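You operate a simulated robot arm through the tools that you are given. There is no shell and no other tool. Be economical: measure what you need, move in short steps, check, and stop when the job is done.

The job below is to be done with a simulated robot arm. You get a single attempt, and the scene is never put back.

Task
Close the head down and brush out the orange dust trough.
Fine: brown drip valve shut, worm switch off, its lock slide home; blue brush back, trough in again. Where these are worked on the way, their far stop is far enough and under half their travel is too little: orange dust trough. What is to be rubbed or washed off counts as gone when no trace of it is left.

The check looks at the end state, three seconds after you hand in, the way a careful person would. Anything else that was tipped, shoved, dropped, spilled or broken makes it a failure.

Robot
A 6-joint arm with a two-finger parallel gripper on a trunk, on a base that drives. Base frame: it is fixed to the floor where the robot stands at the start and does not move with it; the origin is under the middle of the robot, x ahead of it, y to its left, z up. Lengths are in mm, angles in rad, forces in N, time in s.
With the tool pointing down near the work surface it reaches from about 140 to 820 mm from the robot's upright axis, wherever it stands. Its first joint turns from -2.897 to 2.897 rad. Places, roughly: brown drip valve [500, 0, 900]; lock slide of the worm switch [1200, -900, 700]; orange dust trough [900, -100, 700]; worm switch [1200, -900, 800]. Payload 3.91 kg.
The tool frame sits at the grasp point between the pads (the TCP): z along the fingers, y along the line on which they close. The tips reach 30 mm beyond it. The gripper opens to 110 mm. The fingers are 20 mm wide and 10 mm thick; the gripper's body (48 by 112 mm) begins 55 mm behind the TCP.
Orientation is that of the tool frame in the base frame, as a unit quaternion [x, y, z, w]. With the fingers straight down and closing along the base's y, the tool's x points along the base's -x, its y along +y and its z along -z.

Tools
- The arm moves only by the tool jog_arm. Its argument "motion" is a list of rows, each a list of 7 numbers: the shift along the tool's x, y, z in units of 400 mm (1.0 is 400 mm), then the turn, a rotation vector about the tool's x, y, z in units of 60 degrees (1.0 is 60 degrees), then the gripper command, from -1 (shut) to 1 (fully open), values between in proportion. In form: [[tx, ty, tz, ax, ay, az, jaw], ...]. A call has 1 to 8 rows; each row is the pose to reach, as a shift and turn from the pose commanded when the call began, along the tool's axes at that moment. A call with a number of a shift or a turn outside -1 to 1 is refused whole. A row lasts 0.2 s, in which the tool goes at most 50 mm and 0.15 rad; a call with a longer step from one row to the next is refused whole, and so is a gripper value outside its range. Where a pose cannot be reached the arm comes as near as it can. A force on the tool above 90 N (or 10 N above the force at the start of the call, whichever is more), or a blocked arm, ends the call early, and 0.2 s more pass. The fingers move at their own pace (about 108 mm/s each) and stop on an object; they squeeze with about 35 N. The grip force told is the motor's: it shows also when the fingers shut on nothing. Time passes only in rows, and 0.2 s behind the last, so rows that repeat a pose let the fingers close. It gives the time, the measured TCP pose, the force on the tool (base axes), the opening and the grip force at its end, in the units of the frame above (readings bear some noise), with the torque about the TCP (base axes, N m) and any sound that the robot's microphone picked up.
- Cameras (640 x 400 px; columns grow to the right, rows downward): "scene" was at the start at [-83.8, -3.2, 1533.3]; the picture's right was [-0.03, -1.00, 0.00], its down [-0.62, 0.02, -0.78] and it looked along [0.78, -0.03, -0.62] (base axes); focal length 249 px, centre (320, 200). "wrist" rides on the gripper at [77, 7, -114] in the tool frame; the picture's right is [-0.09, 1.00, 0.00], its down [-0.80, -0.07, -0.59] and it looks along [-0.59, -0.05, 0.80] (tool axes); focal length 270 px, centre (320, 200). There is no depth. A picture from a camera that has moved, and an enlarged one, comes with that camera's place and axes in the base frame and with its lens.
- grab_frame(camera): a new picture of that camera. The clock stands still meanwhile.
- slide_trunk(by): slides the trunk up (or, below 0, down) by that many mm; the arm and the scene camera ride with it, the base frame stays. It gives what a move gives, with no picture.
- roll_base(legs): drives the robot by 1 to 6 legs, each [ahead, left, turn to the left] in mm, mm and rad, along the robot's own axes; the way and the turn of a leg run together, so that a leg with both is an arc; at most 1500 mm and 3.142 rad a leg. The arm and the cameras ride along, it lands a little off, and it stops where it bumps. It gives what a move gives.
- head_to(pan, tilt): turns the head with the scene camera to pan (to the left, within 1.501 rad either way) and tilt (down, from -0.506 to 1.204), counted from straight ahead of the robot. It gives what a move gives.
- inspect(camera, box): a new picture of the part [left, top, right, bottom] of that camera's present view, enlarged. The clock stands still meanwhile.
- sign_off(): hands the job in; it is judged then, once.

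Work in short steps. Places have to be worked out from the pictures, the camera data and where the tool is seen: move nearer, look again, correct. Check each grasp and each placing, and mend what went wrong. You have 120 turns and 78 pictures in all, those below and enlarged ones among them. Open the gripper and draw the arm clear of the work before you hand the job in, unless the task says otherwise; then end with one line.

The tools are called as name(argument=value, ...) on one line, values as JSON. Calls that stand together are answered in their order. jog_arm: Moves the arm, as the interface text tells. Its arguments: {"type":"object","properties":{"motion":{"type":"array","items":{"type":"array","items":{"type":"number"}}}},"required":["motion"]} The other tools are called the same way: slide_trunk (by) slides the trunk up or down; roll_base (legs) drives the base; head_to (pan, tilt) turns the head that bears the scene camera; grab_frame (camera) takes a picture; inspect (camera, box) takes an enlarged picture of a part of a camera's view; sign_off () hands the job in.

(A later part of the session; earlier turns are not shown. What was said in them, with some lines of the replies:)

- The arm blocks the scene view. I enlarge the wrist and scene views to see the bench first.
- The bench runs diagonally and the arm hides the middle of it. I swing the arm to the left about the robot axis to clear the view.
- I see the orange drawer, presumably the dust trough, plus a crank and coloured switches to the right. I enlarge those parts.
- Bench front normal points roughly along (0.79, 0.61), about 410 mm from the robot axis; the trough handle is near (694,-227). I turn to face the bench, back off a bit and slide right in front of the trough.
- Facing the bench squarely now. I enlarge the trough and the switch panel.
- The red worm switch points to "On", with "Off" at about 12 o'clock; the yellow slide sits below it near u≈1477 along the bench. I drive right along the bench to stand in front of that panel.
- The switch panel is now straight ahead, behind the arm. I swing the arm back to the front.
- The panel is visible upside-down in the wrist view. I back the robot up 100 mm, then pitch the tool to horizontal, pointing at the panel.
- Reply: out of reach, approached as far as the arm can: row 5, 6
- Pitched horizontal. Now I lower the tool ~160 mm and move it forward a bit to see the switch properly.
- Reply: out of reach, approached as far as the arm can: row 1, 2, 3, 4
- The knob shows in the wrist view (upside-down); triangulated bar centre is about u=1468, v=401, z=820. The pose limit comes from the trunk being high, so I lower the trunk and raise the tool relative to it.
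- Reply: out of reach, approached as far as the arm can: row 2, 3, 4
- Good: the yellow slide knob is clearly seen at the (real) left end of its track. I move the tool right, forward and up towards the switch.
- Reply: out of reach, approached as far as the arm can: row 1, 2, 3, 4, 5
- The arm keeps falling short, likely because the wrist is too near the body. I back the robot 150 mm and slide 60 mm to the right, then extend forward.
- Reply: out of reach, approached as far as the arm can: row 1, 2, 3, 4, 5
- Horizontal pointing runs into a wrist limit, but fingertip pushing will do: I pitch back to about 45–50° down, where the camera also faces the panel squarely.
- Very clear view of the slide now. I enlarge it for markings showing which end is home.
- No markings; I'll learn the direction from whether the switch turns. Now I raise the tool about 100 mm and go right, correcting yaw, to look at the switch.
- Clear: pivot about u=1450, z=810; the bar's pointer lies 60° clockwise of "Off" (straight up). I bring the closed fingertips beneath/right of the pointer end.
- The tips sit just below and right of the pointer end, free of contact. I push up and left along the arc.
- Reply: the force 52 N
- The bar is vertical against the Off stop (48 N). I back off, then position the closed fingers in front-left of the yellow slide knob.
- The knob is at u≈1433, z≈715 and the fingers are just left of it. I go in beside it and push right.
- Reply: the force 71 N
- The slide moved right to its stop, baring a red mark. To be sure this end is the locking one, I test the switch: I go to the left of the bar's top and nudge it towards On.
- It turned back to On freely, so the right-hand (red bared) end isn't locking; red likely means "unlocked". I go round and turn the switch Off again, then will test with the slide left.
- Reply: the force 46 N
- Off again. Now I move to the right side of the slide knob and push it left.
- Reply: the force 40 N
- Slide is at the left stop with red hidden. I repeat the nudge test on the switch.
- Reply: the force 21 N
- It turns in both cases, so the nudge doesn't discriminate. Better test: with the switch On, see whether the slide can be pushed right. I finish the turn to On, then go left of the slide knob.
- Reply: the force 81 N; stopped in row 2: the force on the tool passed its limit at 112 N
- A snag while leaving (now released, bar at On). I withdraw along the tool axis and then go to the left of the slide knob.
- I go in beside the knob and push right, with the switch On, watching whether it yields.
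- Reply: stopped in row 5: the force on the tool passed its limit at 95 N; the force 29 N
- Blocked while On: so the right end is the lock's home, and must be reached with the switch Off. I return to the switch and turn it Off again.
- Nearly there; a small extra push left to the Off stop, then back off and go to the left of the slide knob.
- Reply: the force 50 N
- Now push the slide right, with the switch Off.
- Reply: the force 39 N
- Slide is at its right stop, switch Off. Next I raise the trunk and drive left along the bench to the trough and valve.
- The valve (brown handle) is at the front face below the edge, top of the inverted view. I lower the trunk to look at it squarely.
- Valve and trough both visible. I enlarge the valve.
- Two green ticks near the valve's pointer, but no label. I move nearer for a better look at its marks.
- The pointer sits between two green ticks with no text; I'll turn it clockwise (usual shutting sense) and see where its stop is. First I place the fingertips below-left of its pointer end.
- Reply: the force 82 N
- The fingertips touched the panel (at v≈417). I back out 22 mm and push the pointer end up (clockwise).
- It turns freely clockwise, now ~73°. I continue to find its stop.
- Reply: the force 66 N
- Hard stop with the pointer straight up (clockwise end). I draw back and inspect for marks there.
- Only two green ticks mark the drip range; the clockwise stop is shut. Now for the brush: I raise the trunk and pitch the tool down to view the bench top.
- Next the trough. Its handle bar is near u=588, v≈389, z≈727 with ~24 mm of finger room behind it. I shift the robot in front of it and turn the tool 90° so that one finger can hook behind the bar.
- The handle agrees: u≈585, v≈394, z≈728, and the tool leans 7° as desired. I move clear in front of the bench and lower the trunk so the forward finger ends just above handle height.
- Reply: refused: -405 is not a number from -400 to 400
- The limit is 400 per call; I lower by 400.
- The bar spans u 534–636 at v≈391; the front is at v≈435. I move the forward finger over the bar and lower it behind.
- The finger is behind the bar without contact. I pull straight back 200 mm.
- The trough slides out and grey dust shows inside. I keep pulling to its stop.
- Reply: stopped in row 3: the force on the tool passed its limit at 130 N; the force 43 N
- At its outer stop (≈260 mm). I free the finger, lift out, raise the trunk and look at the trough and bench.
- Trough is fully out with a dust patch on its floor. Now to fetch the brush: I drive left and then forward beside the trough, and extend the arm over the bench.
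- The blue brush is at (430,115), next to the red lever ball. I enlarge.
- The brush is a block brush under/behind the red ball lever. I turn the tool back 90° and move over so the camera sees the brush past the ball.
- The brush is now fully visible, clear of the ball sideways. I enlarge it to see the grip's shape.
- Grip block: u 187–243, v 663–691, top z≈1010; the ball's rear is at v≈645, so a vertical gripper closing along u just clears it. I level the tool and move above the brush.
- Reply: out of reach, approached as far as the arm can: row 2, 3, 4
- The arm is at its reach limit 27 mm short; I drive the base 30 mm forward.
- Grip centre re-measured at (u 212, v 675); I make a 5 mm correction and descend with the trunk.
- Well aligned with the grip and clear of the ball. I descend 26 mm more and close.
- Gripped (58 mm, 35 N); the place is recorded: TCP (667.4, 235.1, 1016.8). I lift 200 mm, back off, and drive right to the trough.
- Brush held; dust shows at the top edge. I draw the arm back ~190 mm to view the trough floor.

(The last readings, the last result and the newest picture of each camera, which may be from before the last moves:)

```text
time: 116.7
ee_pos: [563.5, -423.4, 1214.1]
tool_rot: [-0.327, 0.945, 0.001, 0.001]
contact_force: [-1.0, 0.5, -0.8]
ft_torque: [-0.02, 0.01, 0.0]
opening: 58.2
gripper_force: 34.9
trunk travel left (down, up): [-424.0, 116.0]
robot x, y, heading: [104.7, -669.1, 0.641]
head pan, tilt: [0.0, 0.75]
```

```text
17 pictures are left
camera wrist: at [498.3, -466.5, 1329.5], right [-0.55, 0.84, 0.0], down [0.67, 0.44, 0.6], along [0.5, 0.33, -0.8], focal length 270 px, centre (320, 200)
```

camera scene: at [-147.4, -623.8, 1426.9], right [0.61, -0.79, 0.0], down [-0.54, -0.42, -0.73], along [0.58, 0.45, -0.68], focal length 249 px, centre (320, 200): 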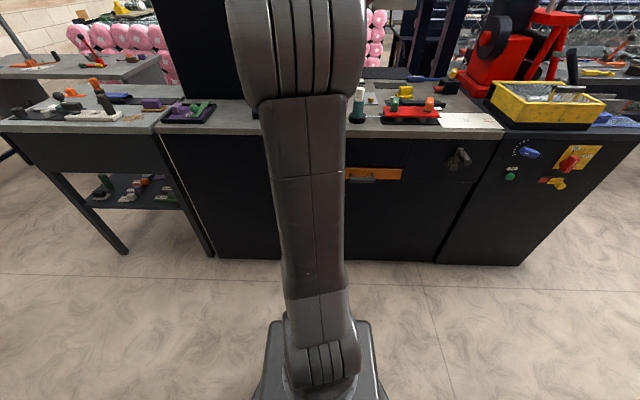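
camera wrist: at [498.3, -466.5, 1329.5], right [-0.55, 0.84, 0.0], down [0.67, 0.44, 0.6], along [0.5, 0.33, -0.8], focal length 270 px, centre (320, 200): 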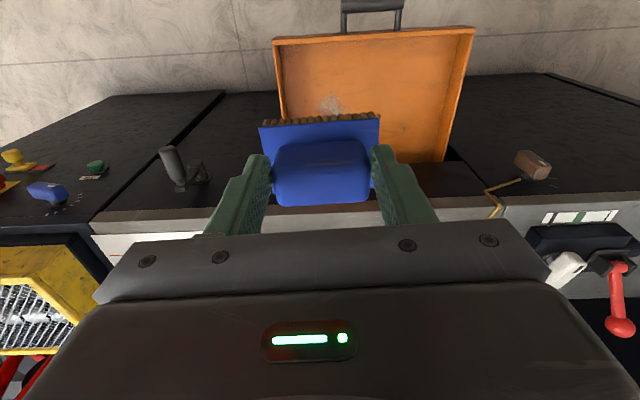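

Dust patch is around u=664, v=315, ~60–80 mm across. I move above it and lower the trunk 400 mm into the trough, stopping above the floor.

jog_arm(motion=[[-0.1, 0.01, 0, 0, 0, 0, -1], [-0.2, 0.02, 0, 0, 0, 0, -1], [-0.29, 0.0275, 0, 0, 0, 0, -1]])

slide_trunk(by=-400)

grab_frame(camera="wrist")

```text
time: 117.5
ee_pos: [649.9, -341.0, 1213.4]
tool_rot: [-0.328, 0.945, 0.0, 0.0]
contact_force: [0.1, 0.4, -2.0]
ft_torque: [0.02, 0.03, -0.01]
opening: 57.9
gripper_force: 35.2
trunk travel left (down, up): [-424.0, 116.0]
robot x, y, heading: [100.4, -665.1, 0.639]
head pan, tilt: [0.0, 0.75]
```

```text
time: 121.3
ee_pos: [649.7, -341.0, 814.9]
tool_rot: [-0.327, 0.945, 0.0, 0.001]
contact_force: [0.2, 0.8, -1.1]
ft_torque: [-0.05, 0.01, -0.01]
opening: 58.1
gripper_force: 34.6
trunk travel left (down, up): [-24.0, 516.0]
robot x, y, heading: [104.1, -668.3, 0.642]
head pan, tilt: [0.0, 0.75]
```

```text
16 pictures are left
camera wrist: at [584.4, -383.7, 929.8], right [-0.55, 0.84, 0.0], down [0.67, 0.44, 0.6], along [0.5, 0.33, -0.8], focal length 270 px, centre (320, 200)
```

wrist: 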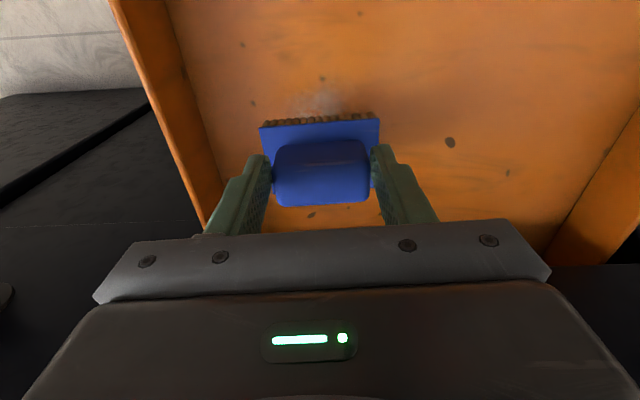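

The brush is over the dust. I lower stepwise, watching for contact.

jog_arm(motion=[[0, 0, 0.03, 0, 0, 0, -1], [0, 0, 0.06, 0, 0, 0, -1], [0, 0, 0.085, 0, 0, 0, -1]])

jog_arm(motion=[[0, 0, 0.015, 0, 0, 0, -1], [0, 0, 0.025, 0, 0, 0, -1]])

```text
time: 122.1
ee_pos: [648.3, -340.3, 781.8]
tool_rot: [-0.327, 0.945, 0.0, 0.001]
contact_force: [-0.4, -0.5, -1.8]
ft_torque: [0.01, -0.02, -0.01]
opening: 58.0
gripper_force: 34.6
trunk travel left (down, up): [-24.0, 516.0]
robot x, y, heading: [102.2, -670.2, 0.645]
head pan, tilt: [0.0, 0.75]
```

```text
time: 122.7
ee_pos: [649.1, -341.5, 771.4]
tool_rot: [-0.327, 0.945, 0.0, 0.0]
contact_force: [0.4, 1.2, -1.4]
ft_torque: [-0.02, 0.0, -0.02]
opening: 57.9
gripper_force: 35.1
trunk travel left (down, up): [-24.0, 516.0]
robot x, y, heading: [102.5, -670.8, 0.637]
head pan, tilt: [0.0, 0.75]
```

No contact yet at z=771; I go on in small steps.

jog_arm(motion=[[0, 0, 0.015, 0, 0, 0, -1], [0, 0, 0.025, 0, 0, 0, -1]])

jog_arm(motion=[[0, 0, 0.012, 0, 0, 0, -1], [0, 0, 0.02, 0, 0, 0, -1]])

grab_frame(camera="wrist")

```text
time: 123.3
ee_pos: [647.6, -341.9, 768.9]
tool_rot: [-0.326, 0.945, 0.001, 0.008]
contact_force: [5.8, 5.1, 52.5]
ft_torque: [0.48, -0.3, -0.28]
opening: 59.2
gripper_force: 35.4
trunk travel left (down, up): [-24.0, 516.0]
robot x, y, heading: [101.1, -667.5, 0.644]
head pan, tilt: [0.0, 0.75]
```

```text
time: 123.9
ee_pos: [648.0, -342.7, 760.2]
tool_rot: [-0.327, 0.945, 0.002, 0.007]
contact_force: [1.1, 0.2, 52.0]
ft_torque: [0.2, -0.18, -0.04]
opening: 58.3
gripper_force: 34.9
trunk travel left (down, up): [-24.0, 516.0]
robot x, y, heading: [106.4, -668.7, 0.641]
head pan, tilt: [0.0, 0.75]
```

```text
15 pictures are left
camera wrist: at [581.8, -385.5, 873.1], right [-0.55, 0.84, 0.0], down [0.67, 0.44, 0.61], along [0.51, 0.33, -0.8], focal length 270 px, centre (320, 200)
```

wrist: 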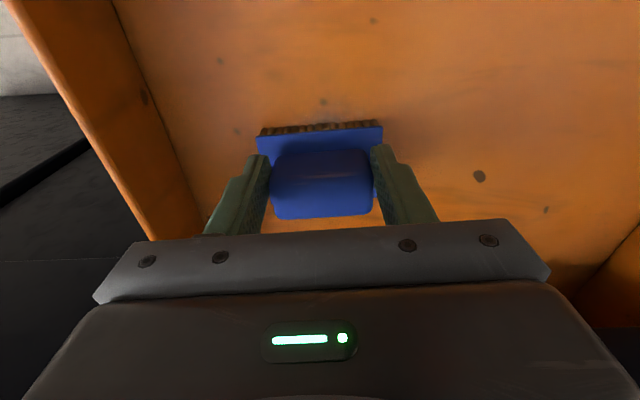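

Contact at ~z 770 (the brush settled ~8 mm deeper in the grip; still held). I ease pressure and sweep back and forth over the patch.

jog_arm(motion=[[0.05, 0, -0.01, 0, 0, 0, -1], [0.12, 0, -0.01, 0, 0, 0, -1], [0.17, 0, -0.01, 0, 0, 0, -1], [0.08, 0, -0.01, 0, 0, 0, -1], [0, 0, -0.01, 0, 0, 0, -1], [-0.09, 0, -0.01, 0, 0, 0, -1], [0, 0, -0.01, 0, 0, 0, -1], [0.1, 0, -0.01, 0, 0, 0, -1]])

jog_arm(motion=[[0.05, -0.06, 0, 0, 0, 0, -1], [-0.05, -0.06, 0, 0, 0, 0, -1], [-0.15, -0.06, 0, 0, 0, 0, -1], [-0.15, 0.02, 0, 0, 0, 0, -1], [-0.1, 0.09, 0, 0, 0, 0, -1], [0, 0.09, 0, 0, 0, 0, -1], [0.07, 0.09, 0, 0, 0, 0, -1], [0.07, 0.0, 0, 0, 0, 0, -1]])

grab_frame(camera="wrist")

```text
time: 125.7
ee_pos: [616.7, -366.2, 758.3]
tool_rot: [-0.328, 0.945, 0.0, 0.001]
contact_force: [-1.3, -1.4, 6.0]
ft_torque: [0.06, -0.13, -0.05]
opening: 57.5
gripper_force: 34.9
trunk travel left (down, up): [-24.0, 516.0]
robot x, y, heading: [104.7, -665.2, 0.644]
head pan, tilt: [0.0, 0.75]
```

```text
time: 127.5
ee_pos: [592.2, -379.8, 758.4]
tool_rot: [-0.328, 0.945, 0.002, 0.001]
contact_force: [-7.7, 9.1, 18.1]
ft_torque: [0.46, 0.28, -0.01]
opening: 58.2
gripper_force: 35.3
trunk travel left (down, up): [-24.0, 516.0]
robot x, y, heading: [104.5, -666.7, 0.641]
head pan, tilt: [0.0, 0.75]
```

```text
14 pictures are left
camera wrist: at [527.8, -422.9, 872.4], right [-0.55, 0.84, 0.0], down [0.67, 0.44, 0.6], along [0.5, 0.33, -0.8], focal length 270 px, centre (320, 200)
```

wrist: 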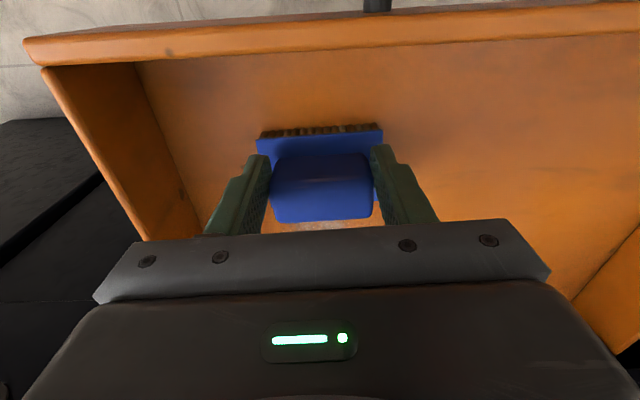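

Some greyish trace seems to remain just behind the brush. I lift and shift aside to inspect.

jog_arm(motion=[[0, 0, -0.05, 0, 0, 0, -1], [0.04, 0.1, -0.1, 0, 0, 0, -1], [0.08, 0.2, -0.15, 0, 0, 0, -1], [0.1, 0.3, -0.2, 0, 0, 0, -1]])

grab_frame(camera="wrist")

```text
time: 128.5
ee_pos: [488.4, -316.2, 839.8]
tool_rot: [-0.326, 0.945, 0.0, 0.001]
contact_force: [0.6, -0.7, -0.3]
ft_torque: [0.01, 0.06, 0.0]
opening: 58.1
gripper_force: 34.8
trunk travel left (down, up): [-24.0, 516.0]
robot x, y, heading: [101.8, -667.0, 0.64]
head pan, tilt: [0.0, 0.75]
```

```text
13 pictures are left
camera wrist: at [424.4, -357.8, 954.3], right [-0.55, 0.84, 0.0], down [0.67, 0.44, 0.6], along [0.5, 0.33, -0.8], focal length 270 px, centre (320, 200)
```

wrist: 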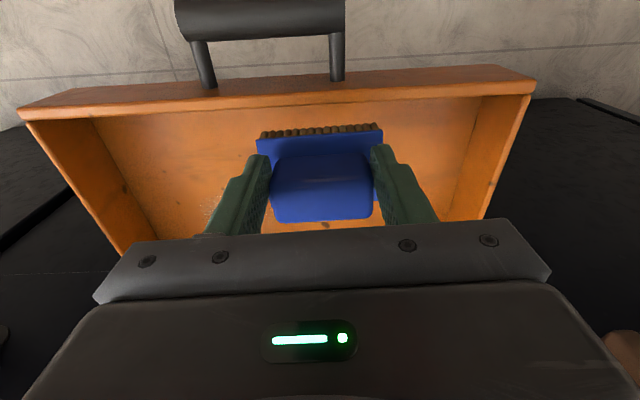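

A trace remains near (210,210). I enlarge to locate it.

inspect(camera="wrist", box=[90, 100, 260, 245])

```text
2.76 times, centred on (175, 172) of wrist
camera zoom: at [424.4, -357.8, 954.3], right [-0.55, 0.84, 0.0], down [0.67, 0.44, 0.6], along [0.5, 0.33, -0.8], focal length 746 px, centre (720, 276)
```

zoom: 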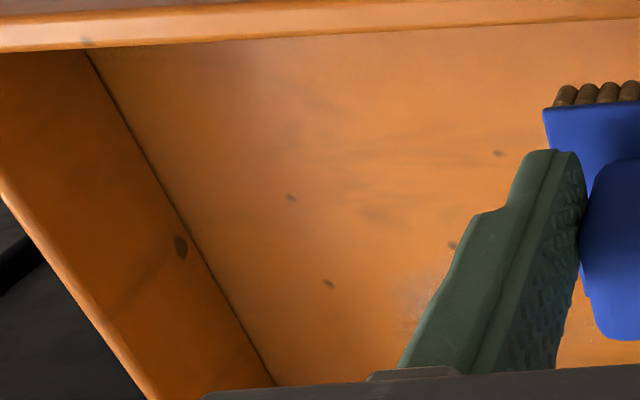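

Residue spans u≈625–690, v≈305–350, further back than my best coverage. I return over it and press down.

jog_arm(motion=[[-0.1, -0.09, 0, 0, 0, 0, -1], [-0.2, -0.18, 0, 0, 0, 0, -1], [-0.3125, -0.27, 0, 0, 0, 0, -1], [-0.3125, -0.27, 0.1, 0, 0, 0, -1], [-0.3125, -0.27, 0.19, 0, 0, 0, -1], [-0.3125, -0.27, 0.2125, 0, 0, 0, -1]])

jog_arm(motion=[[-0.06, -0.05, 0.005, 0, 0, 0, -1], [0.04, -0.05, 0.005, 0, 0, 0, -1], [0.12, -0.05, 0.005, 0, 0, 0, -1], [0.04, -0.02, 0.005, 0, 0, 0, -1], [-0.06, 0, 0.005, 0, 0, 0, -1], [-0.12, 0, 0.005, 0, 0, 0, -1], [-0.03, 0, 0.005, 0, 0, 0, -1], [0.06, 0, 0.005, 0, 0, 0, -1]])

jog_arm(motion=[[-0.06, 0.06, 0, 0, 0, 0, -1], [-0.15, 0.06, 0, 0, 0, 0, -1], [-0.17, 0.06, 0, 0, 0, 0, -1], [-0.08, 0.06, 0, 0, 0, 0, -1], [0, 0.06, 0, 0, 0, 0, -1], [-0.08, 0.0, 0, 0, 0, 0, -1], [-0.16, -0.03, 0, 0, 0, 0, -1], [-0.08, -0.08, 0, 0, 0, 0, -1]])

```text
refused: row 1 steps farther than a row can; nothing moved
```

```text
time: 130.3
ee_pos: [470.3, -329.2, 834.3]
tool_rot: [-0.328, 0.945, 0.0, 0.0]
contact_force: [0.0, 0.5, -1.2]
ft_torque: [-0.02, 0.03, -0.01]
opening: 58.0
gripper_force: 35.2
trunk travel left (down, up): [-24.0, 516.0]
robot x, y, heading: [104.1, -665.8, 0.64]
head pan, tilt: [0.0, 0.75]
```

```text
time: 132.1
ee_pos: [515.8, -334.6, 832.2]
tool_rot: [-0.328, 0.945, 0.0, 0.0]
contact_force: [0.3, 0.1, -1.6]
ft_torque: [-0.02, 0.04, -0.01]
opening: 58.2
gripper_force: 35.6
trunk travel left (down, up): [-24.0, 516.0]
robot x, y, heading: [101.0, -665.6, 0.644]
head pan, tilt: [0.0, 0.75]
```

One call was refused for step size and the strokes ran in free air, harmlessly. I go over the residue with shorter steps.

jog_arm(motion=[[-0.08, -0.055, 0, 0, 0, 0, -1], [-0.16, -0.11, 0, 0, 0, 0, -1], [-0.24, -0.16, 0, 0, 0, 0, -1], [-0.2875, -0.193, 0.05, 0, 0, 0, -1], [-0.2875, -0.193, 0.14, 0, 0, 0, -1], [-0.2875, -0.193, 0.185, 0, 0, 0, -1], [-0.2875, -0.193, 0.198, 0, 0, 0, -1]])

```text
time: 133.7
ee_pos: [652.8, -323.8, 758.6]
tool_rot: [-0.328, 0.945, 0.0, 0.004]
contact_force: [1.4, 1.1, 16.3]
ft_torque: [0.1, 0.19, 0.02]
opening: 58.2
gripper_force: 35.1
trunk travel left (down, up): [-24.0, 516.0]
robot x, y, heading: [101.8, -667.1, 0.645]
head pan, tilt: [0.0, 0.75]
```

16 N contact at (u 652, v 326). Now the scrubbing strokes.

jog_arm(motion=[[-0.08, -0.05, 0.004, 0, 0, 0, -1], [0, -0.06, 0.004, 0, 0, 0, -1], [0.1, -0.06, 0.004, 0, 0, 0, -1], [0.02, -0.04, 0.004, 0, 0, 0, -1], [-0.08, -0.02, 0.004, 0, 0, 0, -1], [0, 0, 0.004, 0, 0, 0, -1], [0.1, 0, 0.004, 0, 0, 0, -1], [0, 0.02, 0.004, 0, 0, 0, -1]])

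jog_arm(motion=[[-0.08, 0.0, 0, 0, 0, 0, -1], [0, 0.04, 0, 0, 0, 0, -1], [0.1, 0.04, 0, 0, 0, 0, -1], [0.02, 0.07, 0, 0, 0, 0, -1], [-0.08, 0.07, 0, 0, 0, 0, -1], [-0.08, 0, 0, 0, 0, 0, -1], [-0.08, -0.08, 0, 0, 0, 0, -1], [0.0, -0.08, 0, 0, 0, 0, -1]])

jog_arm(motion=[[0, 0.02, -0.06, 0, 0, 0, -1], [0.06, 0.1, -0.12, 0, 0, 0, -1], [0.14, 0.18, -0.15, 0, 0, 0, -1], [0.22, 0.26, -0.18, 0, 0, 0, -1], [0.3, 0.34, -0.21, 0, 0, 0, -1], [0.38, 0.42, -0.24, 0, 0, 0, -1], [0.42, 0.5, -0.27, 0, 0, 0, -1]])

grab_frame(camera="wrist")

```text
time: 135.5
ee_pos: [651.3, -321.2, 757.4]
tool_rot: [-0.325, 0.946, -0.001, 0.006]
contact_force: [20.8, -25.4, 45.1]
ft_torque: [-1.09, -0.93, -0.04]
opening: 58.3
gripper_force: 35.0
trunk travel left (down, up): [-24.0, 516.0]
robot x, y, heading: [103.8, -662.8, 0.639]
head pan, tilt: [0.0, 0.75]
```

```text
time: 137.3
ee_pos: [666.4, -341.0, 757.2]
tool_rot: [-0.328, 0.945, 0.001, 0.005]
contact_force: [-16.7, 22.4, 45.1]
ft_torque: [1.17, 0.59, 0.27]
opening: 58.4
gripper_force: 35.0
trunk travel left (down, up): [-24.0, 516.0]
robot x, y, heading: [101.3, -667.9, 0.642]
head pan, tilt: [0.0, 0.75]
```

```text
time: 138.9
ee_pos: [413.5, -287.5, 859.1]
tool_rot: [-0.327, 0.945, 0.0, 0.001]
contact_force: [0.7, -0.4, -0.4]
ft_torque: [0.04, 0.04, 0.0]
opening: 58.3
gripper_force: 34.5
trunk travel left (down, up): [-24.0, 516.0]
robot x, y, heading: [99.1, -666.8, 0.638]
head pan, tilt: [0.0, 0.75]
```

```text
11 pictures are left
camera wrist: at [348.1, -330.6, 974.1], right [-0.55, 0.84, 0.0], down [0.67, 0.44, 0.6], along [0.5, 0.33, -0.8], focal length 270 px, centre (320, 200)
```

wrist: 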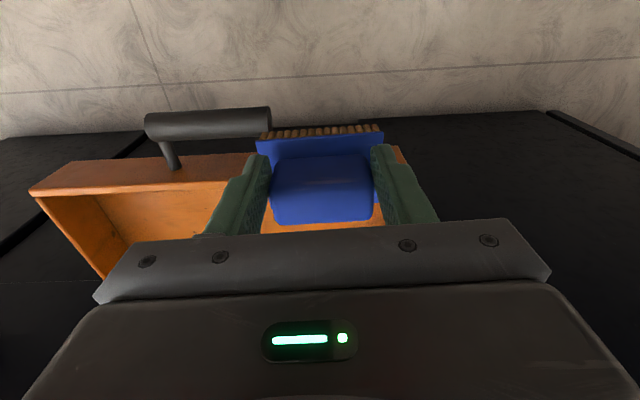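

View is blocked from here; I raise the trunk to look down on the whole trough.

slide_trunk(by=380)

inspect(camera="wrist", box=[160, 30, 400, 180])

```text
time: 142.6
ee_pos: [412.9, -287.5, 1240.2]
tool_rot: [-0.327, 0.945, 0.0, 0.001]
contact_force: [0.4, -0.7, -0.2]
ft_torque: [-0.01, 0.02, -0.02]
opening: 58.3
gripper_force: 34.3
trunk travel left (down, up): [-404.0, 136.0]
robot x, y, heading: [101.7, -666.2, 0.646]
head pan, tilt: [0.0, 0.75]
```

```text
2.67 times, centred on (280, 105) of wrist
camera zoom: at [348.4, -330.4, 1354.1], right [-0.55, 0.84, 0.0], down [0.67, 0.44, 0.6], along [0.5, 0.33, -0.8], focal length 721 px, centre (427, 453)
```

zoom: 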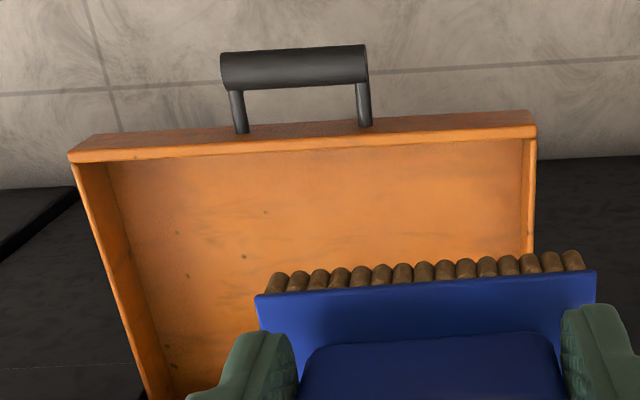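

The seen part looks clean (only dark wear spots), but part is hidden behind the brush. I shift left and back a little for a full view.

jog_arm(motion=[[0.05, 0.1, 0, 0, 0, 0, -1], [0.1, 0.2, 0, 0, 0, 0, -1], [0.15, 0.3, 0, 0, 0, 0, -1]])

inspect(camera="wrist", box=[120, 40, 330, 180])

```text
time: 143.4
ee_pos: [293.5, -229.9, 1238.9]
tool_rot: [-0.328, 0.945, 0.0, 0.001]
contact_force: [0.5, -0.2, -1.3]
ft_torque: [0.0, 0.02, -0.02]
opening: 58.3
gripper_force: 34.8
trunk travel left (down, up): [-404.0, 136.0]
robot x, y, heading: [104.1, -665.8, 0.641]
head pan, tilt: [0.0, 0.75]
```

```text
2.86 times, centred on (225, 110) of wrist
camera zoom: at [228.8, -272.2, 1353.4], right [-0.55, 0.84, 0.0], down [0.67, 0.44, 0.6], along [0.5, 0.33, -0.8], focal length 772 px, centre (591, 457)
```

zoom: 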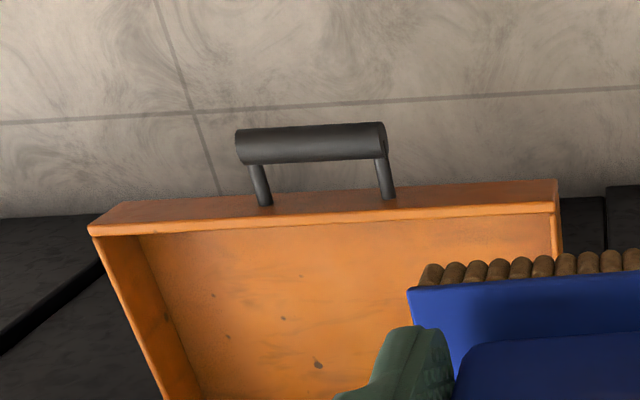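

The trough floor is clean of dust. Now I take the brush back: drive left and forward to the earlier stand, arm still high.

roll_base(legs=[[0, 472, -0.016], [286, 0, 0]])

```text
time: 147.8
ee_pos: [248.4, 317.5, 1239.3]
tool_rot: [-0.32, 0.947, 0.001, 0.001]
contact_force: [0.9, 0.6, -0.8]
ft_torque: [-0.03, 0.03, 0.02]
opening: 58.2
gripper_force: 35.4
trunk travel left (down, up): [-404.0, 136.0]
robot x, y, heading: [51.2, -116.7, 0.625]
head pan, tilt: [0.0, 0.75]
```

The robot is exactly back at the former stand. I move the arm to the recorded brush place, still high.

jog_arm(motion=[[-0.0787, -0.0889, 0, 0, 0, 0, -1], [-0.1573, -0.1778, 0, 0, 0, 0, -1], [-0.236, -0.2667, 0, 0, 0, 0, -1], [-0.3147, -0.3556, 0, 0, 0, 0, -1], [-0.3933, -0.4444, 0, 0, 0, 0, -1], [-0.472, -0.5333, 0, 0, 0, 0, -1], [-0.5507, -0.6222, 0, 0, 0, 0, -1], [-0.6293, -0.7111, 0.01, 0, 0, 0, -1]])

jog_arm(motion=[[-0.04, -0.045, 0.0, 0, 0, 0, -1], [-0.0787, -0.0889, 0.0, 0, 0, 0, -1]])

```text
time: 149.6
ee_pos: [622.2, 243.5, 1235.7]
tool_rot: [-0.321, 0.947, 0.001, 0.002]
contact_force: [0.0, -0.4, -0.9]
ft_torque: [-0.02, 0.04, 0.01]
opening: 58.5
gripper_force: 35.1
trunk travel left (down, up): [-404.0, 136.0]
robot x, y, heading: [50.0, -113.4, 0.625]
head pan, tilt: [0.0, 0.75]
```

```text
time: 150.2
ee_pos: [655.1, 228.0, 1219.5]
tool_rot: [-0.32, 0.947, 0.001, 0.003]
contact_force: [0.1, 0.3, -1.3]
ft_torque: [-0.05, 0.03, -0.01]
opening: 58.3
gripper_force: 34.9
out of reach, approached as far as the arm can: row 1, 2
trunk travel left (down, up): [-404.0, 136.0]
robot x, y, heading: [49.4, -114.9, 0.629]
head pan, tilt: [0.0, 0.75]
```

14 mm short at the reach limit; I nudge the base forward 14 mm.

roll_base(legs=[[14, 0, 0]])

slide_trunk(by=-160)

grab_frame(camera="wrist")

```text
time: 151.0
ee_pos: [666.9, 236.3, 1217.4]
tool_rot: [-0.321, 0.947, 0.0, 0.002]
contact_force: [-0.7, 0.1, -0.6]
ft_torque: [0.0, 0.01, -0.02]
opening: 58.7
gripper_force: 34.8
trunk travel left (down, up): [-404.0, 136.0]
robot x, y, heading: [58.7, -110.1, 0.625]
head pan, tilt: [0.0, 0.75]
```

```text
time: 152.8
ee_pos: [667.6, 235.7, 1058.9]
tool_rot: [-0.321, 0.947, 0.001, 0.003]
contact_force: [-0.6, 0.1, -1.7]
ft_torque: [-0.02, 0.01, 0.0]
opening: 58.2
gripper_force: 34.4
trunk travel left (down, up): [-244.0, 296.0]
robot x, y, heading: [58.7, -108.4, 0.63]
head pan, tilt: [0.0, 0.75]
```

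```text
8 pictures are left
camera wrist: at [601.2, 193.8, 1173.1], right [-0.53, 0.85, 0.0], down [0.68, 0.43, 0.6], along [0.51, 0.32, -0.8], focal length 270 px, centre (320, 200)
```

wrist: 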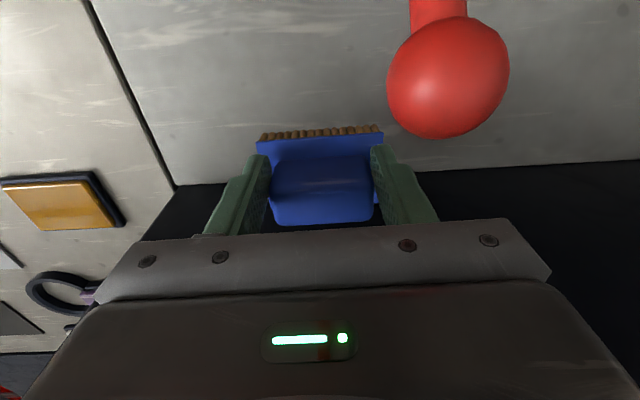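

Position is right within 1 mm. I lower 46 mm, then the last bit by feel.

slide_trunk(by=-46)

slide_trunk(by=-3)

```text
time: 153.7
ee_pos: [666.5, 236.3, 1012.9]
tool_rot: [-0.32, 0.947, 0.001, 0.004]
contact_force: [0.5, 0.5, -1.6]
ft_torque: [-0.01, -0.02, 0.03]
opening: 58.5
gripper_force: 35.0
trunk travel left (down, up): [-198.0, 342.0]
robot x, y, heading: [57.2, -106.6, 0.629]
head pan, tilt: [0.0, 0.75]
```

```text
time: 154.2
ee_pos: [666.2, 236.5, 1009.3]
tool_rot: [-0.32, 0.947, 0.0, 0.003]
contact_force: [-0.4, 0.4, -0.2]
ft_torque: [0.0, 0.02, 0.0]
opening: 58.2
gripper_force: 34.5
trunk travel left (down, up): [-195.0, 345.0]
robot x, y, heading: [56.0, -106.9, 0.628]
head pan, tilt: [0.0, 0.75]
```

No contact yet; 2 mm steps further.

slide_trunk(by=-2)

slide_trunk(by=-2)

```text
time: 154.7
ee_pos: [668.9, 234.9, 1008.0]
tool_rot: [-0.321, 0.947, 0.001, 0.002]
contact_force: [-0.2, 0.3, -1.2]
ft_torque: [-0.01, 0.02, -0.01]
opening: 58.4
gripper_force: 35.6
trunk travel left (down, up): [-193.0, 347.0]
robot x, y, heading: [61.7, -108.1, 0.628]
head pan, tilt: [0.0, 0.75]
```

```text
time: 155.2
ee_pos: [666.2, 235.1, 1005.0]
tool_rot: [-0.321, 0.947, 0.001, 0.002]
contact_force: [-0.6, 0.5, -0.9]
ft_torque: [-0.03, -0.01, 0.02]
opening: 58.7
gripper_force: 34.8
trunk travel left (down, up): [-191.0, 349.0]
robot x, y, heading: [56.2, -107.8, 0.626]
head pan, tilt: [0.0, 0.75]
```

slide_trunk(by=-2)

slide_trunk(by=-2)

```text
time: 155.8
ee_pos: [666.1, 234.7, 1004.0]
tool_rot: [-0.32, 0.948, 0.001, 0.002]
contact_force: [0.0, -0.4, -1.5]
ft_torque: [-0.02, 0.04, 0.01]
opening: 58.4
gripper_force: 35.2
trunk travel left (down, up): [-189.0, 351.0]
robot x, y, heading: [60.1, -107.2, 0.623]
head pan, tilt: [0.0, 0.75]
```

```text
time: 156.3
ee_pos: [666.8, 234.9, 1001.1]
tool_rot: [-0.321, 0.947, 0.001, 0.003]
contact_force: [0.5, -0.2, -1.3]
ft_torque: [-0.01, -0.03, -0.01]
opening: 58.5
gripper_force: 34.6
trunk travel left (down, up): [-187.0, 353.0]
robot x, y, heading: [61.0, -110.6, 0.628]
head pan, tilt: [0.0, 0.75]
```

Still no contact. I check with a picture how far the bristles are from the bench.

inspect(camera="wrist", box=[220, 60, 440, 220])

```text
2.50 times, centred on (330, 140) of wrist
camera zoom: at [601.3, 193.8, 1116.0], right [-0.53, 0.85, 0.0], down [0.68, 0.43, 0.6], along [0.51, 0.32, -0.8], focal length 676 px, centre (295, 350)
```

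zoom: 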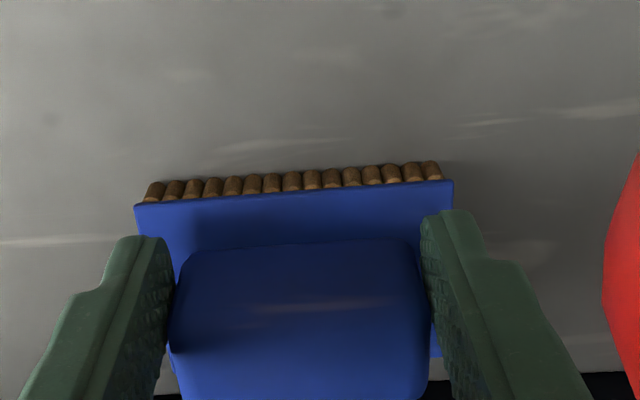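

Bristles look very near the bench. I continue in 2 mm steps.

slide_trunk(by=-2)

slide_trunk(by=-2)

```text
time: 156.8
ee_pos: [667.8, 235.7, 1000.9]
tool_rot: [-0.321, 0.947, 0.0, 0.004]
contact_force: [1.8, 1.7, 6.0]
ft_torque: [0.31, -0.2, 0.0]
opening: 58.4
gripper_force: 35.3
trunk travel left (down, up): [-185.0, 355.0]
robot x, y, heading: [61.3, -108.8, 0.624]
head pan, tilt: [0.0, 0.75]
```

```text
time: 157.3
ee_pos: [665.9, 235.6, 1002.0]
tool_rot: [-0.32, 0.948, 0.001, 0.004]
contact_force: [8.9, 5.7, 23.7]
ft_torque: [0.48, -0.25, -0.08]
opening: 58.2
gripper_force: 35.3
trunk travel left (down, up): [-183.0, 357.0]
robot x, y, heading: [62.4, -105.8, 0.627]
head pan, tilt: [0.0, 0.75]
```

Contact (24 N): the brush stands on the bench. I open the gripper and rise.

jog_arm(motion=[[0, 0, 0, 0, 0, 0, 0.3], [0, 0, 0, 0, 0, 0, 0.55], [0, 0, 0, 0, 0, 0, 0.55]])

slide_trunk(by=180)

grab_frame(camera="wrist")

```text
time: 158.1
ee_pos: [666.1, 236.2, 999.3]
tool_rot: [-0.322, 0.947, 0.001, 0.002]
contact_force: [-0.2, -0.4, 0.2]
ft_torque: [0.01, -0.01, -0.02]
opening: 85.1
gripper_force: 0.0
trunk travel left (down, up): [-183.0, 357.0]
robot x, y, heading: [61.5, -110.9, 0.627]
head pan, tilt: [0.0, 0.75]
```

```text
time: 160.1
ee_pos: [666.5, 235.8, 1176.3]
tool_rot: [-0.32, 0.947, 0.0, 0.002]
contact_force: [0.1, 0.1, 0.0]
ft_torque: [0.02, 0.01, 0.02]
opening: 85.4
gripper_force: 0.1
trunk travel left (down, up): [-363.0, 177.0]
robot x, y, heading: [63.5, -108.7, 0.629]
head pan, tilt: [0.0, 0.75]
```

```text
6 pictures are left
camera wrist: at [601.3, 193.9, 1292.0], right [-0.53, 0.85, 0.0], down [0.68, 0.43, 0.6], along [0.51, 0.32, -0.8], focal length 270 px, centre (320, 200)
```

wrist: 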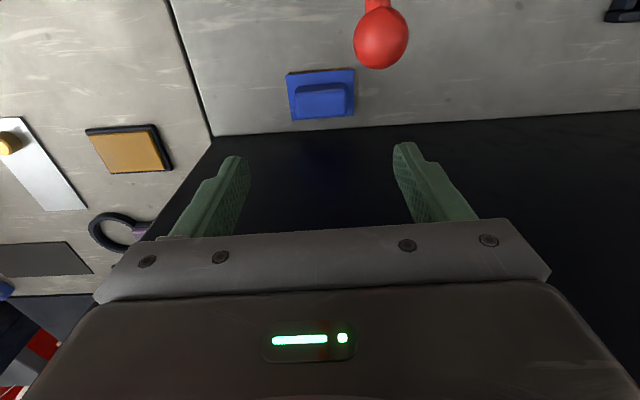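

Brush is back upright in its place. I back off, drive right to the trough, and retract the arm with closed fingers.

roll_base(legs=[[-300, 0, 0], [0, -450, 0.016]])

jog_arm(motion=[[0.11, 0, 0, 0, -0.05, 0, -1], [0.22, 0, 0, 0, -0.1, 0, -1], [0.33, 0, 0, 0, -0.15, 0, -1], [0.44, 0, 0, 0, -0.2, 0, -1], [0.55, 0, 0, 0, -0.25, 0, -1], [0.66, 0, 0, 0, -0.3, 0, -1], [0.76, 0, 0, 0, -0.33, 0, -1]])

```text
time: 164.5
ee_pos: [681.0, -299.4, 1178.4]
tool_rot: [-0.325, 0.946, 0.001, 0.003]
contact_force: [0.1, -0.5, 0.3]
ft_torque: [0.01, -0.05, 0.0]
opening: 85.2
gripper_force: 0.0
trunk travel left (down, up): [-363.0, 177.0]
robot x, y, heading: [81.2, -649.6, 0.637]
head pan, tilt: [0.0, 0.75]
```

```text
time: 166.1
ee_pos: [440.0, -489.1, 1178.4]
tool_rot: [-0.32, 0.931, 0.057, 0.166]
contact_force: [-0.6, -1.2, -0.4]
ft_torque: [0.0, 0.03, 0.01]
opening: 0.1
gripper_force: 34.9
trunk travel left (down, up): [-363.0, 177.0]
robot x, y, heading: [77.4, -650.9, 0.635]
head pan, tilt: [0.0, 0.75]
```

I shift left to the handle's centre and lower in front of it.

jog_arm(motion=[[0, 0.09, 0, 0, 0, 0, -1], [0, 0.175, 0, 0, 0, 0, -1]])

slide_trunk(by=-360)

jog_arm(motion=[[0.031, 0, 0.086, 0, 0, 0, -1], [0.06, 0, 0.165, 0, 0, 0, -1]])

grab_frame(camera="wrist")

```text
time: 166.7
ee_pos: [398.8, -434.0, 1177.2]
tool_rot: [-0.319, 0.932, 0.055, 0.166]
contact_force: [0.2, -0.1, -0.2]
ft_torque: [-0.01, 0.0, 0.01]
opening: 0.1
gripper_force: 34.9
trunk travel left (down, up): [-363.0, 177.0]
robot x, y, heading: [78.7, -644.4, 0.636]
head pan, tilt: [0.0, 0.75]
```

```text
time: 170.2
ee_pos: [404.0, -428.5, 813.0]
tool_rot: [-0.32, 0.933, 0.052, 0.157]
contact_force: [-0.4, 0.2, -0.4]
ft_torque: [0.01, 0.02, 0.01]
opening: 0.0
gripper_force: 34.9
trunk travel left (down, up): [-3.0, 537.0]
robot x, y, heading: [74.6, -646.6, 0.637]
head pan, tilt: [0.0, 0.75]
```

```text
time: 170.8
ee_pos: [401.0, -433.7, 746.6]
tool_rot: [-0.32, 0.931, 0.057, 0.166]
contact_force: [0.2, -1.1, 0.6]
ft_torque: [-0.01, 0.01, 0.0]
opening: 0.4
gripper_force: 34.8
trunk travel left (down, up): [-3.0, 537.0]
robot x, y, heading: [78.5, -647.8, 0.636]
head pan, tilt: [0.0, 0.75]
```

```text
5 pictures are left
camera wrist: at [307.9, -497.4, 827.2], right [-0.55, 0.84, 0.03], down [0.47, 0.28, 0.83], along [0.69, 0.47, -0.55], focal length 270 px, centre (320, 200)
```

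wrist: 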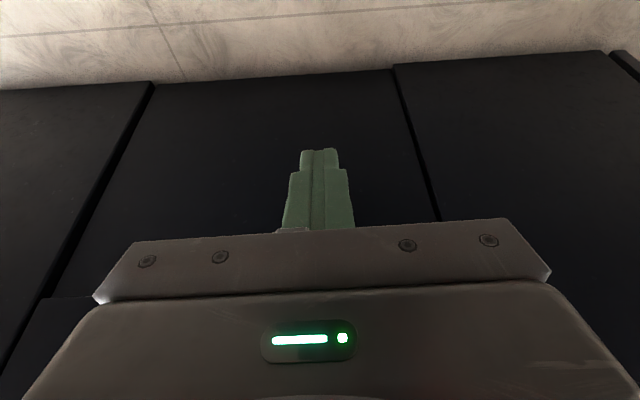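

The trough is hidden behind the gripper at this pose, as geometry predicts. I push forward at handle height.

jog_arm(motion=[[-0.089, 0, 0.0328, 0, 0, 0, -1], [-0.178, 0, 0.0656, 0, 0, 0, -1], [-0.267, 0, 0.0984, 0, 0, 0, -1], [-0.356, 0, 0.131, 0, 0, 0, -1], [-0.445, 0, 0.164, 0, 0, 0, -1]])

grab_frame(camera="wrist")

```text
time: 172.0
ee_pos: [547.9, -316.1, 745.0]
tool_rot: [-0.32, 0.931, 0.057, 0.164]
contact_force: [-0.1, 0.0, 0.6]
ft_torque: [-0.01, -0.03, -0.03]
opening: 0.0
gripper_force: 35.1
trunk travel left (down, up): [-3.0, 537.0]
robot x, y, heading: [80.5, -646.1, 0.633]
head pan, tilt: [0.0, 0.75]
```

```text
4 pictures are left
camera wrist: at [456.4, -379.8, 826.2], right [-0.55, 0.84, 0.03], down [0.48, 0.28, 0.83], along [0.69, 0.47, -0.55], focal length 270 px, centre (320, 200)
```

wrist: 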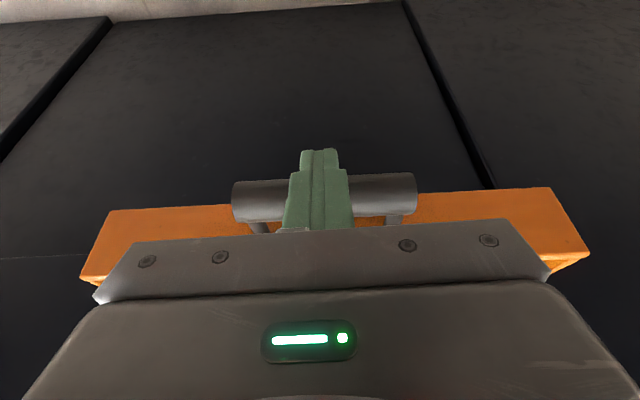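

The trough rides in with the push. I continue, slower, to its home stop.

jog_arm(motion=[[-0.0704, 0, 0.026, 0, 0, 0, -1], [-0.141, 0, 0.052, 0, 0, 0, -1], [-0.211, 0, 0.078, 0, 0, 0, -1], [-0.262, 0, 0.0965, 0, 0, 0, -1], [-0.29, 0, 0.107, 0, 0, 0, -1], [-0.305, 0, 0.1125, 0, 0, 0, -1]])

```text
time: 173.3
ee_pos: [637.4, -246.2, 744.5]
tool_rot: [-0.32, 0.934, 0.052, 0.15]
contact_force: [-17.3, -12.2, 0.1]
ft_torque: [-0.34, 0.21, -0.1]
opening: 0.1
gripper_force: 35.0
trunk travel left (down, up): [-3.0, 537.0]
robot x, y, heading: [80.3, -649.2, 0.633]
head pan, tilt: [0.0, 0.75]
stopped in row 6: the force on the tool passed its limit at 100 N (the readings are from after the stop); the commanded pose is now the measured one
```

Stop reached (100 N) at the position expected for fully in. I withdraw, lift, and take check pictures.

jog_arm(motion=[[0.1, 0, -0.037, 0, 0, 0, -1], [0.2, 0, -0.074, 0, 0, 0, -1], [0.3, 0, -0.11, 0, 0, 0, 0], [0.4, 0, -0.147, 0, 0, 0, 0.5]])

slide_trunk(by=250)

grab_frame(camera="wrist")

inspect(camera="scene", box=[400, 100, 640, 280])

```text
time: 174.3
ee_pos: [504.0, -349.3, 747.9]
tool_rot: [-0.319, 0.934, 0.052, 0.152]
contact_force: [0.5, 1.3, -0.5]
ft_torque: [0.0, 0.01, 0.0]
opening: 82.5
gripper_force: 0.1
trunk travel left (down, up): [-3.0, 537.0]
robot x, y, heading: [79.4, -655.1, 0.641]
head pan, tilt: [0.0, 0.75]
```

```text
time: 176.9
ee_pos: [505.1, -350.0, 996.7]
tool_rot: [-0.32, 0.934, 0.052, 0.152]
contact_force: [-0.1, 0.1, 0.1]
ft_torque: [0.03, 0.0, 0.0]
opening: 82.6
gripper_force: 0.0
trunk travel left (down, up): [-253.0, 287.0]
robot x, y, heading: [78.6, -647.8, 0.633]
head pan, tilt: [0.0, 0.75]
```

```text
3 pictures are left
camera wrist: at [415.2, -411.5, 1081.9], right [-0.54, 0.84, 0.03], down [0.49, 0.29, 0.82], along [0.68, 0.46, -0.57], focal length 270 px, centre (320, 200)
```

wrist: 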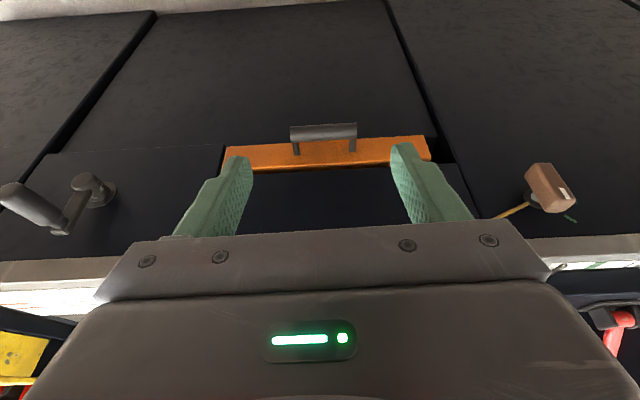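

```text
2.22 times, centred on (520, 190) of scene
camera zoom: at [6.9, -701.8, 1304.8], right [0.59, -0.8, 0.0], down [-0.55, -0.4, -0.73], along [0.59, 0.43, -0.68], focal length 553 px, centre (-124, 222)
```

zoom: 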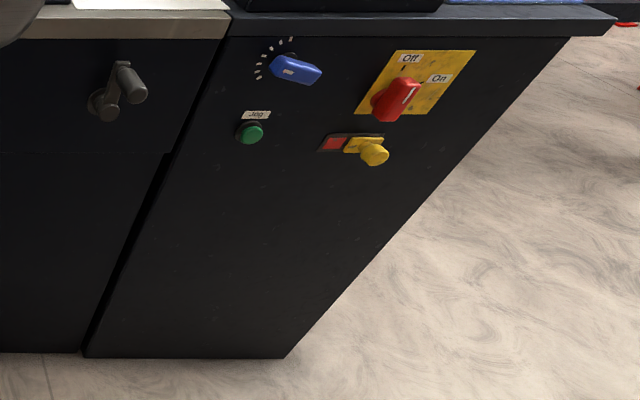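

Trough in, switch Off, slide home. I confirm the valve with one enlargement.

inspect(camera="wrist", box=[480, 140, 620, 240])

```text
4.00 times, centred on (550, 190) of wrist
camera zoom: at [415.2, -411.5, 1081.9], right [-0.54, 0.84, 0.03], down [0.49, 0.29, 0.82], along [0.68, 0.46, -0.57], focal length 1081 px, centre (-600, 240)
```

zoom: 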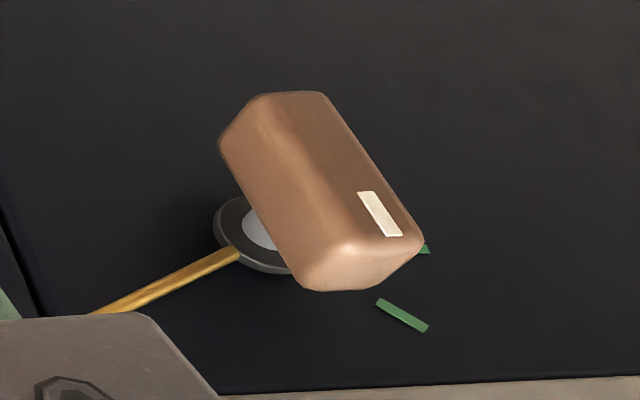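

All checks agree: the valve handle is against its clockwise stop, the switch is Off with the slide home, the brush is back, the trough is in, and the arm is clear with the gripper open. I hand in.

sign_off()

```text
The job is handed in.
```

I shut the head down and brushed out the orange dust trough, then handed the job in. In the last pictures the worm switch is off with its lock slide home, the trough is pushed fully in and the blue brush is back in its place. I saw no dust left on the trough floor. The brown drip valve is hard against its clockwise stop. It has no label, so I took clockwise as shut.
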